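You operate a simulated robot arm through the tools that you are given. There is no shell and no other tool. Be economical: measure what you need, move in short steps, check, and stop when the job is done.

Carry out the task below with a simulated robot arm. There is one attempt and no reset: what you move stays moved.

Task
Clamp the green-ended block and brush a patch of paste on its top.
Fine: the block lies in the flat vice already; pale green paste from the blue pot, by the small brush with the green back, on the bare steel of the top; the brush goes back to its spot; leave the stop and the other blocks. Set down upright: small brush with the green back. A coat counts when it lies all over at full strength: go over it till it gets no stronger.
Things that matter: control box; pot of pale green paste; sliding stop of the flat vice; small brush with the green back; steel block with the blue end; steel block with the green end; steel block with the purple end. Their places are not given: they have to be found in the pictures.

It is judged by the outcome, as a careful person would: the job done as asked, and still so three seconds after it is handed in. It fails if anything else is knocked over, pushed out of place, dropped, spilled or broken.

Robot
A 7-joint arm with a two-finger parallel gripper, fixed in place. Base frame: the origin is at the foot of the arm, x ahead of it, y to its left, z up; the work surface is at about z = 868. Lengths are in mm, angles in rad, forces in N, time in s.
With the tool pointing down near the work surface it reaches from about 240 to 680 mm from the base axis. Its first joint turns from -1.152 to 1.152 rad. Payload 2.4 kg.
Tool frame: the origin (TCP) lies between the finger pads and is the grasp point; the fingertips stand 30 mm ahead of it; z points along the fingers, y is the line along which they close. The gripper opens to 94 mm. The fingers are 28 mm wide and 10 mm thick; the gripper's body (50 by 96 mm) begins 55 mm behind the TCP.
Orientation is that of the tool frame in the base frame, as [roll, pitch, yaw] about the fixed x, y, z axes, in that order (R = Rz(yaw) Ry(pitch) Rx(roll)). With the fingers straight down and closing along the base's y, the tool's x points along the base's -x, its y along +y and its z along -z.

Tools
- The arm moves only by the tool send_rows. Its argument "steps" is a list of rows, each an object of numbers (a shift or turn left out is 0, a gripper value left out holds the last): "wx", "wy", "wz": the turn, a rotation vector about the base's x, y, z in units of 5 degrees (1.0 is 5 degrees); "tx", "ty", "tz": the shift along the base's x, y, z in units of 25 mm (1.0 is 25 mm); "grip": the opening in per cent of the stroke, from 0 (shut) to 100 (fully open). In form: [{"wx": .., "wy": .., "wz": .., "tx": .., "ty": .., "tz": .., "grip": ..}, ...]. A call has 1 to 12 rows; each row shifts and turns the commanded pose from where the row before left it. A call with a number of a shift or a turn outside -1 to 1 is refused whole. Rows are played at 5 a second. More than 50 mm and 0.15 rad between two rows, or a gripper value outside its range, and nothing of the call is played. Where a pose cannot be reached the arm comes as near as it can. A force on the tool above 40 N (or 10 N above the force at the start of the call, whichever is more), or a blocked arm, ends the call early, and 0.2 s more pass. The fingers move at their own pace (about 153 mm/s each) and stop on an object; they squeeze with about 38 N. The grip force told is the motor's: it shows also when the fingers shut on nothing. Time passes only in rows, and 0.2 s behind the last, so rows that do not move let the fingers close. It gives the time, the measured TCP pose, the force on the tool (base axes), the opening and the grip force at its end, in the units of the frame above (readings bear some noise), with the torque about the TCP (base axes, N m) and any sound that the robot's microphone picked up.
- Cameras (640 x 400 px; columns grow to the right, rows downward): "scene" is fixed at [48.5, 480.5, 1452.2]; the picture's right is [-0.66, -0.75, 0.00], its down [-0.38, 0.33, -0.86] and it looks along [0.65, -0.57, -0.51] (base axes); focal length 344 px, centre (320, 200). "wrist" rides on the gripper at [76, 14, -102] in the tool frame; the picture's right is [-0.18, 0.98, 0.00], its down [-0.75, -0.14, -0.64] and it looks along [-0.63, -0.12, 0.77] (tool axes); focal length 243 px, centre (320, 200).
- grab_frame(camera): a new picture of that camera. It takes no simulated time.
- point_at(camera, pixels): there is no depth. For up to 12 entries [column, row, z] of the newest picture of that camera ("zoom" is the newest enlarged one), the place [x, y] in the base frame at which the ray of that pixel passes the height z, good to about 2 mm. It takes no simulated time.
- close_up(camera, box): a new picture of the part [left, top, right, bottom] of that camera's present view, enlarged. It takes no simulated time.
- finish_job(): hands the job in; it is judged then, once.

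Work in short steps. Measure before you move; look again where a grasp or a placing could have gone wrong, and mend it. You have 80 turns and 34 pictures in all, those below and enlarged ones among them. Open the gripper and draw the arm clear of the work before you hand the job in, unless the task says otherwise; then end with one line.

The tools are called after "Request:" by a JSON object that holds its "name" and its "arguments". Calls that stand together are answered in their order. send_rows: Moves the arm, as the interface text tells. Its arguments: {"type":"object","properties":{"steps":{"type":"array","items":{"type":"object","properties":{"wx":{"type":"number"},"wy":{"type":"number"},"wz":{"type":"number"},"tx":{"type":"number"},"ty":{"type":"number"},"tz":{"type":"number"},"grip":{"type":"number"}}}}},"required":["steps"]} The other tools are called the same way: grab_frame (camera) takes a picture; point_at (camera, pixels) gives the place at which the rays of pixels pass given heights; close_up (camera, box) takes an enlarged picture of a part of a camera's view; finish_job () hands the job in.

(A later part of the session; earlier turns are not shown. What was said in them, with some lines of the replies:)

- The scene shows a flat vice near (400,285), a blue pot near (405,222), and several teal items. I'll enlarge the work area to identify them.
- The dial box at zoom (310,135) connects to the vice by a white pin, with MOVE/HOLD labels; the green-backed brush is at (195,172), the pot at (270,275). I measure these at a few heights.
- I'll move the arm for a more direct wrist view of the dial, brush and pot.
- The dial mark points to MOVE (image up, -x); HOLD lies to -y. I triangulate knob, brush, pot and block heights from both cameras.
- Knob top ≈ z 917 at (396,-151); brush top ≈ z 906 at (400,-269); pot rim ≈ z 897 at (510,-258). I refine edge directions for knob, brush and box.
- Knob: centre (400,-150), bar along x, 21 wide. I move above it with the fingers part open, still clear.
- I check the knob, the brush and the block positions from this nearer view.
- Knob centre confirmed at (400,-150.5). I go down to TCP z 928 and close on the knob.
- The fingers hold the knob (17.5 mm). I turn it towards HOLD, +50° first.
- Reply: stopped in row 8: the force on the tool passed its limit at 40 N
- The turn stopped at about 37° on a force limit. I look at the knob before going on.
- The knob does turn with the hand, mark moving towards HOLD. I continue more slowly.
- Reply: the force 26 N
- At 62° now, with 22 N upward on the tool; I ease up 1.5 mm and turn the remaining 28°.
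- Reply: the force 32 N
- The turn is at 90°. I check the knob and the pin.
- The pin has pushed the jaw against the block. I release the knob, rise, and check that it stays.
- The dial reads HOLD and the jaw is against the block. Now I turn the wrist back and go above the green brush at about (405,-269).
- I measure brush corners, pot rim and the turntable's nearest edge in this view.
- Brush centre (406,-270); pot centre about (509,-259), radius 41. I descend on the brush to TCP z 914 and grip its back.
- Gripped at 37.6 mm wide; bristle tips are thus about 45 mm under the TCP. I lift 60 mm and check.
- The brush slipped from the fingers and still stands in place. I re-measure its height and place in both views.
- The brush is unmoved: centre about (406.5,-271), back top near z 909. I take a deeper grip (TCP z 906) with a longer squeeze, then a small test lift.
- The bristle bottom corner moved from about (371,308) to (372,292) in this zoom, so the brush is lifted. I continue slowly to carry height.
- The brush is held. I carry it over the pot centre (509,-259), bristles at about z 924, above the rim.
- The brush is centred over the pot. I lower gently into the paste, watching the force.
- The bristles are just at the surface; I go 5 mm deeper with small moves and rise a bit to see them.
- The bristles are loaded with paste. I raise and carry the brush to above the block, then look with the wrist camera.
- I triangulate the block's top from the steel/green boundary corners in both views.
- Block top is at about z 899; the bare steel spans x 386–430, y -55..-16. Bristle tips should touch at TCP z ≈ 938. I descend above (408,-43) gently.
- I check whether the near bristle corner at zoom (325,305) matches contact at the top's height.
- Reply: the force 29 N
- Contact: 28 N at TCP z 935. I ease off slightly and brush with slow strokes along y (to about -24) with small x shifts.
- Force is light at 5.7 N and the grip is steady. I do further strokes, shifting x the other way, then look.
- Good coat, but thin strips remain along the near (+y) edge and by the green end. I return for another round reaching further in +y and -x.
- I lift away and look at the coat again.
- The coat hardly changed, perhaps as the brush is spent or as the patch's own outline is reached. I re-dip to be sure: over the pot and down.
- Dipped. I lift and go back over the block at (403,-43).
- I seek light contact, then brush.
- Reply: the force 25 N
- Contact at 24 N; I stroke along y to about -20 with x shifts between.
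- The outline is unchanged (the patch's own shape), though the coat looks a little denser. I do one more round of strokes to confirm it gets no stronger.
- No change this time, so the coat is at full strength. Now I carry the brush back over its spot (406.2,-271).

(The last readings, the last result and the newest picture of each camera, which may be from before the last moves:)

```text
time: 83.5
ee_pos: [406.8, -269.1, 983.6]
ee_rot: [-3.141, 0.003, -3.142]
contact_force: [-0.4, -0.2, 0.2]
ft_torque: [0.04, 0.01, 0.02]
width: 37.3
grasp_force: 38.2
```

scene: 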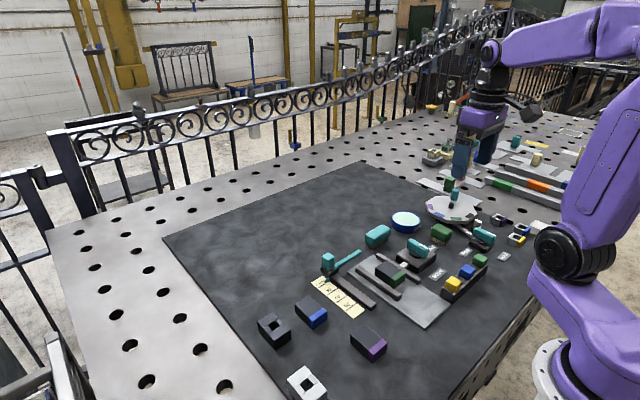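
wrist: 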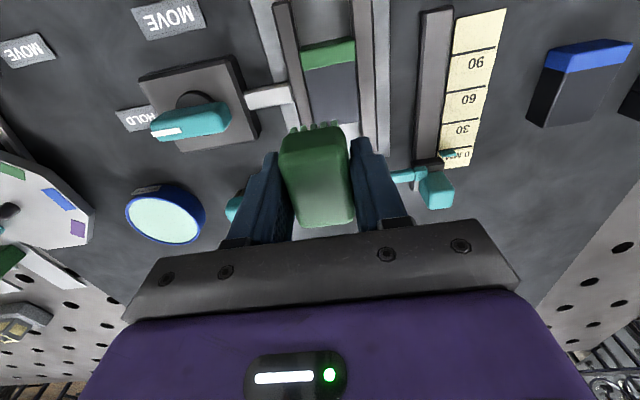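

I correct y by -1.9 mm and lower to just above the table.

Request:
{"name": "send_rows", "arguments": {"steps": [{"ty": -0.07, "tz": -0.8}, {"tz": -0.8}, {"tz": -0.7}, {"tz": -0.4}, {"tz": -0.2}, {"tz": -0.1}, {}]}}

Request:
{"name": "send_rows", "arguments": {"steps": [{"tz": -0.04}, {"tz": -0.02}, {}]}}

```text
time: 85.1
ee_pos: [406.3, -272.1, 908.8]
ee_rot: [-3.141, 0.001, -3.141]
contact_force: [-0.2, 0.6, -1.2]
ft_torque: [-0.03, -0.03, 0.01]
width: 37.5
grasp_force: 38.1
```

```text
time: 85.9
ee_pos: [407.5, -272.1, 907.2]
ee_rot: [3.141, 0.002, 3.14]
contact_force: [0.6, -0.3, -0.1]
ft_torque: [-0.03, -0.03, -0.01]
width: 37.1
grasp_force: 38.3
```

Request:
{"name": "send_rows", "arguments": {"steps": [{"tz": -0.04}, {"tz": -0.04}, {}]}}

```text
time: 86.7
ee_pos: [406.4, -272.5, 905.9]
ee_rot: [-3.141, 0.002, 3.142]
contact_force: [0.4, 0.0, -0.8]
ft_torque: [0.0, -0.01, 0.03]
width: 37.3
grasp_force: 38.2
```

No contact yet at 905.9; I go down in finer steps.

Request:
{"name": "send_rows", "arguments": {"steps": [{"tz": -0.03}, {"tz": -0.03}, {}]}}

```text
time: 87.5
ee_pos: [406.4, -270.6, 903.4]
ee_rot: [3.14, 0.002, -3.141]
contact_force: [0.8, -0.4, 0.0]
ft_torque: [0.03, 0.01, -0.01]
width: 37.5
grasp_force: 38.7
```

Request:
{"name": "send_rows", "arguments": {"steps": [{"tz": -0.03}, {}]}}

```text
time: 88.1
ee_pos: [404.9, -271.9, 902.3]
ee_rot: [3.142, 0.001, -3.141]
contact_force: [0.3, -0.9, -0.5]
ft_torque: [-0.02, -0.02, 0.02]
width: 37.4
grasp_force: 37.8
```

Still no contact; I look before going lower.

Request:
{"name": "close_up", "arguments": {"camera": "scene", "box": [404, 215, 468, 255]}}

```text
10.00 times, centred on (436, 235) of scene
```

zoom: 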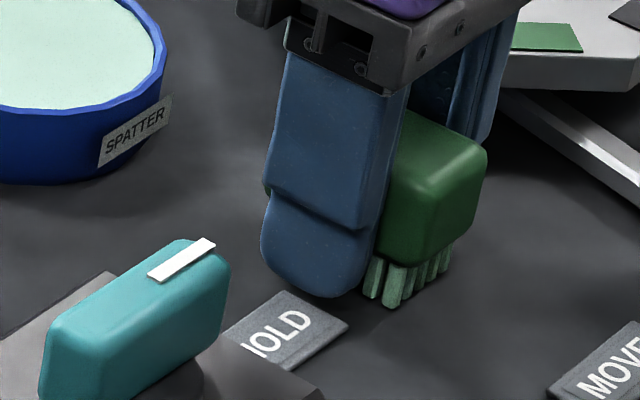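

The bristle corner is at scene (443,245.7) against (443.6,246.2) originally, so about 1 mm to go.

Request:
{"name": "send_rows", "arguments": {"steps": [{"tz": -0.03}, {"tz": -0.02}, {}]}}

```text
time: 88.9
ee_pos: [405.9, -271.4, 900.9]
ee_rot: [3.14, 0.003, -3.14]
contact_force: [-2.4, 1.2, 7.7]
ft_torque: [0.01, 0.07, 0.0]
width: 37.2
grasp_force: 37.7
```

Contact (7.7 N). I open the fingers moderately and rise straight.

Request:
{"name": "send_rows", "arguments": {"steps": [{"grip": 60}, {}, {}, {"tz": 0.3}, {"tz": 0.7}, {"tz": 0.9}, {"tz": 0.9}, {"tz": 0.9}, {"tz": 0.9}, {"tz": 0.9}, {"tz": 0.9, "grip": 100}]}}

Request:
{"name": "close_up", "arguments": {"camera": "scene", "box": [340, 180, 500, 300]}}

```text
time: 91.3
ee_pos: [406.2, -272.1, 1060.7]
ee_rot: [-3.141, 0.002, 3.141]
contact_force: [-0.8, 0.8, -0.3]
ft_torque: [0.02, 0.0, 0.01]
width: 94.0
grasp_force: 0.2
```

```text
3.33 times, centred on (420, 240) of scene
```

zoom: 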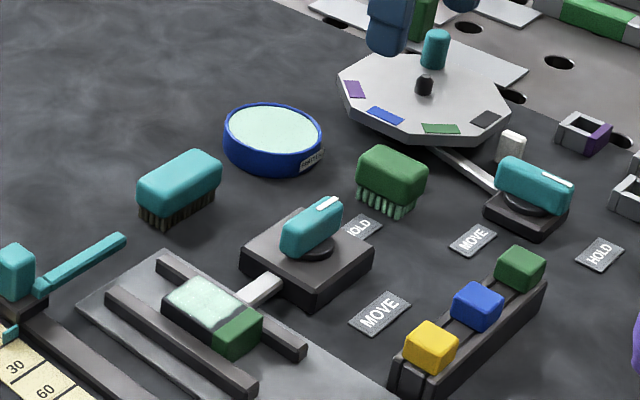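

The brush stands upright on its spot. I draw the arm clear and take a last overhead look at clamp and coat.

Request:
{"name": "send_rows", "arguments": {"steps": [{"tz": 0.8}, {"tz": 0.8}, {"tx": -0.5, "ty": 0.8}, {"tx": -0.5, "ty": 0.8}, {"tx": -0.5, "ty": 0.8}, {"tx": -0.4, "ty": 0.8}, {"ty": 0.8}, {"ty": 0.8}, {"ty": 0.8}, {"ty": 0.8}, {"ty": 0.8}, {}]}}

Request:
{"name": "close_up", "arguments": {"camera": "wrist", "box": [240, 40, 400, 140]}}

```text
time: 93.9
ee_pos: [358.9, -90.8, 1100.8]
ee_rot: [3.141, 0.001, 3.141]
contact_force: [0.0, -1.1, 0.8]
ft_torque: [-0.01, 0.04, -0.02]
width: 94.4
grasp_force: 0.1
```

```text
4.00 times, centred on (320, 90) of wrist
```

zoom: 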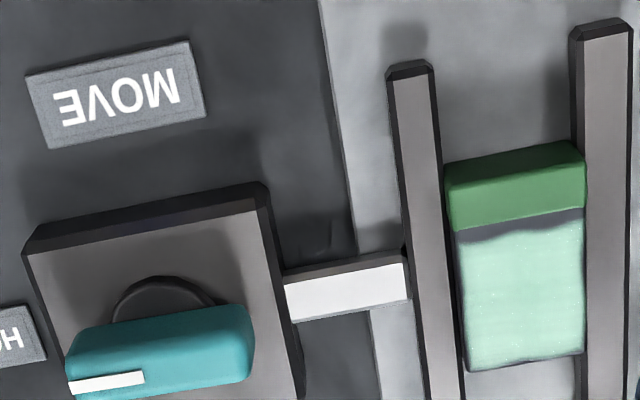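

From above, the block sits tight between both jaws, and the coat is even over the steel. The dial is at HOLD and the arm is clear, so I hand the job in.

Request:
{"name": "finish_job", "arguments": {}}

```text
The job is handed in.
```

The green-ended block is clamped (dial at HOLD) and its bare steel top carries an even coat of pale green paste. A narrow strip by the green end and a thin edge along the near side stayed bare after repeated passes and a second dip. The last pass made the coat no stronger. The green-backed brush is back upright on its spot, the stop and other blocks were not touched, and the arm is clear with the gripper open.
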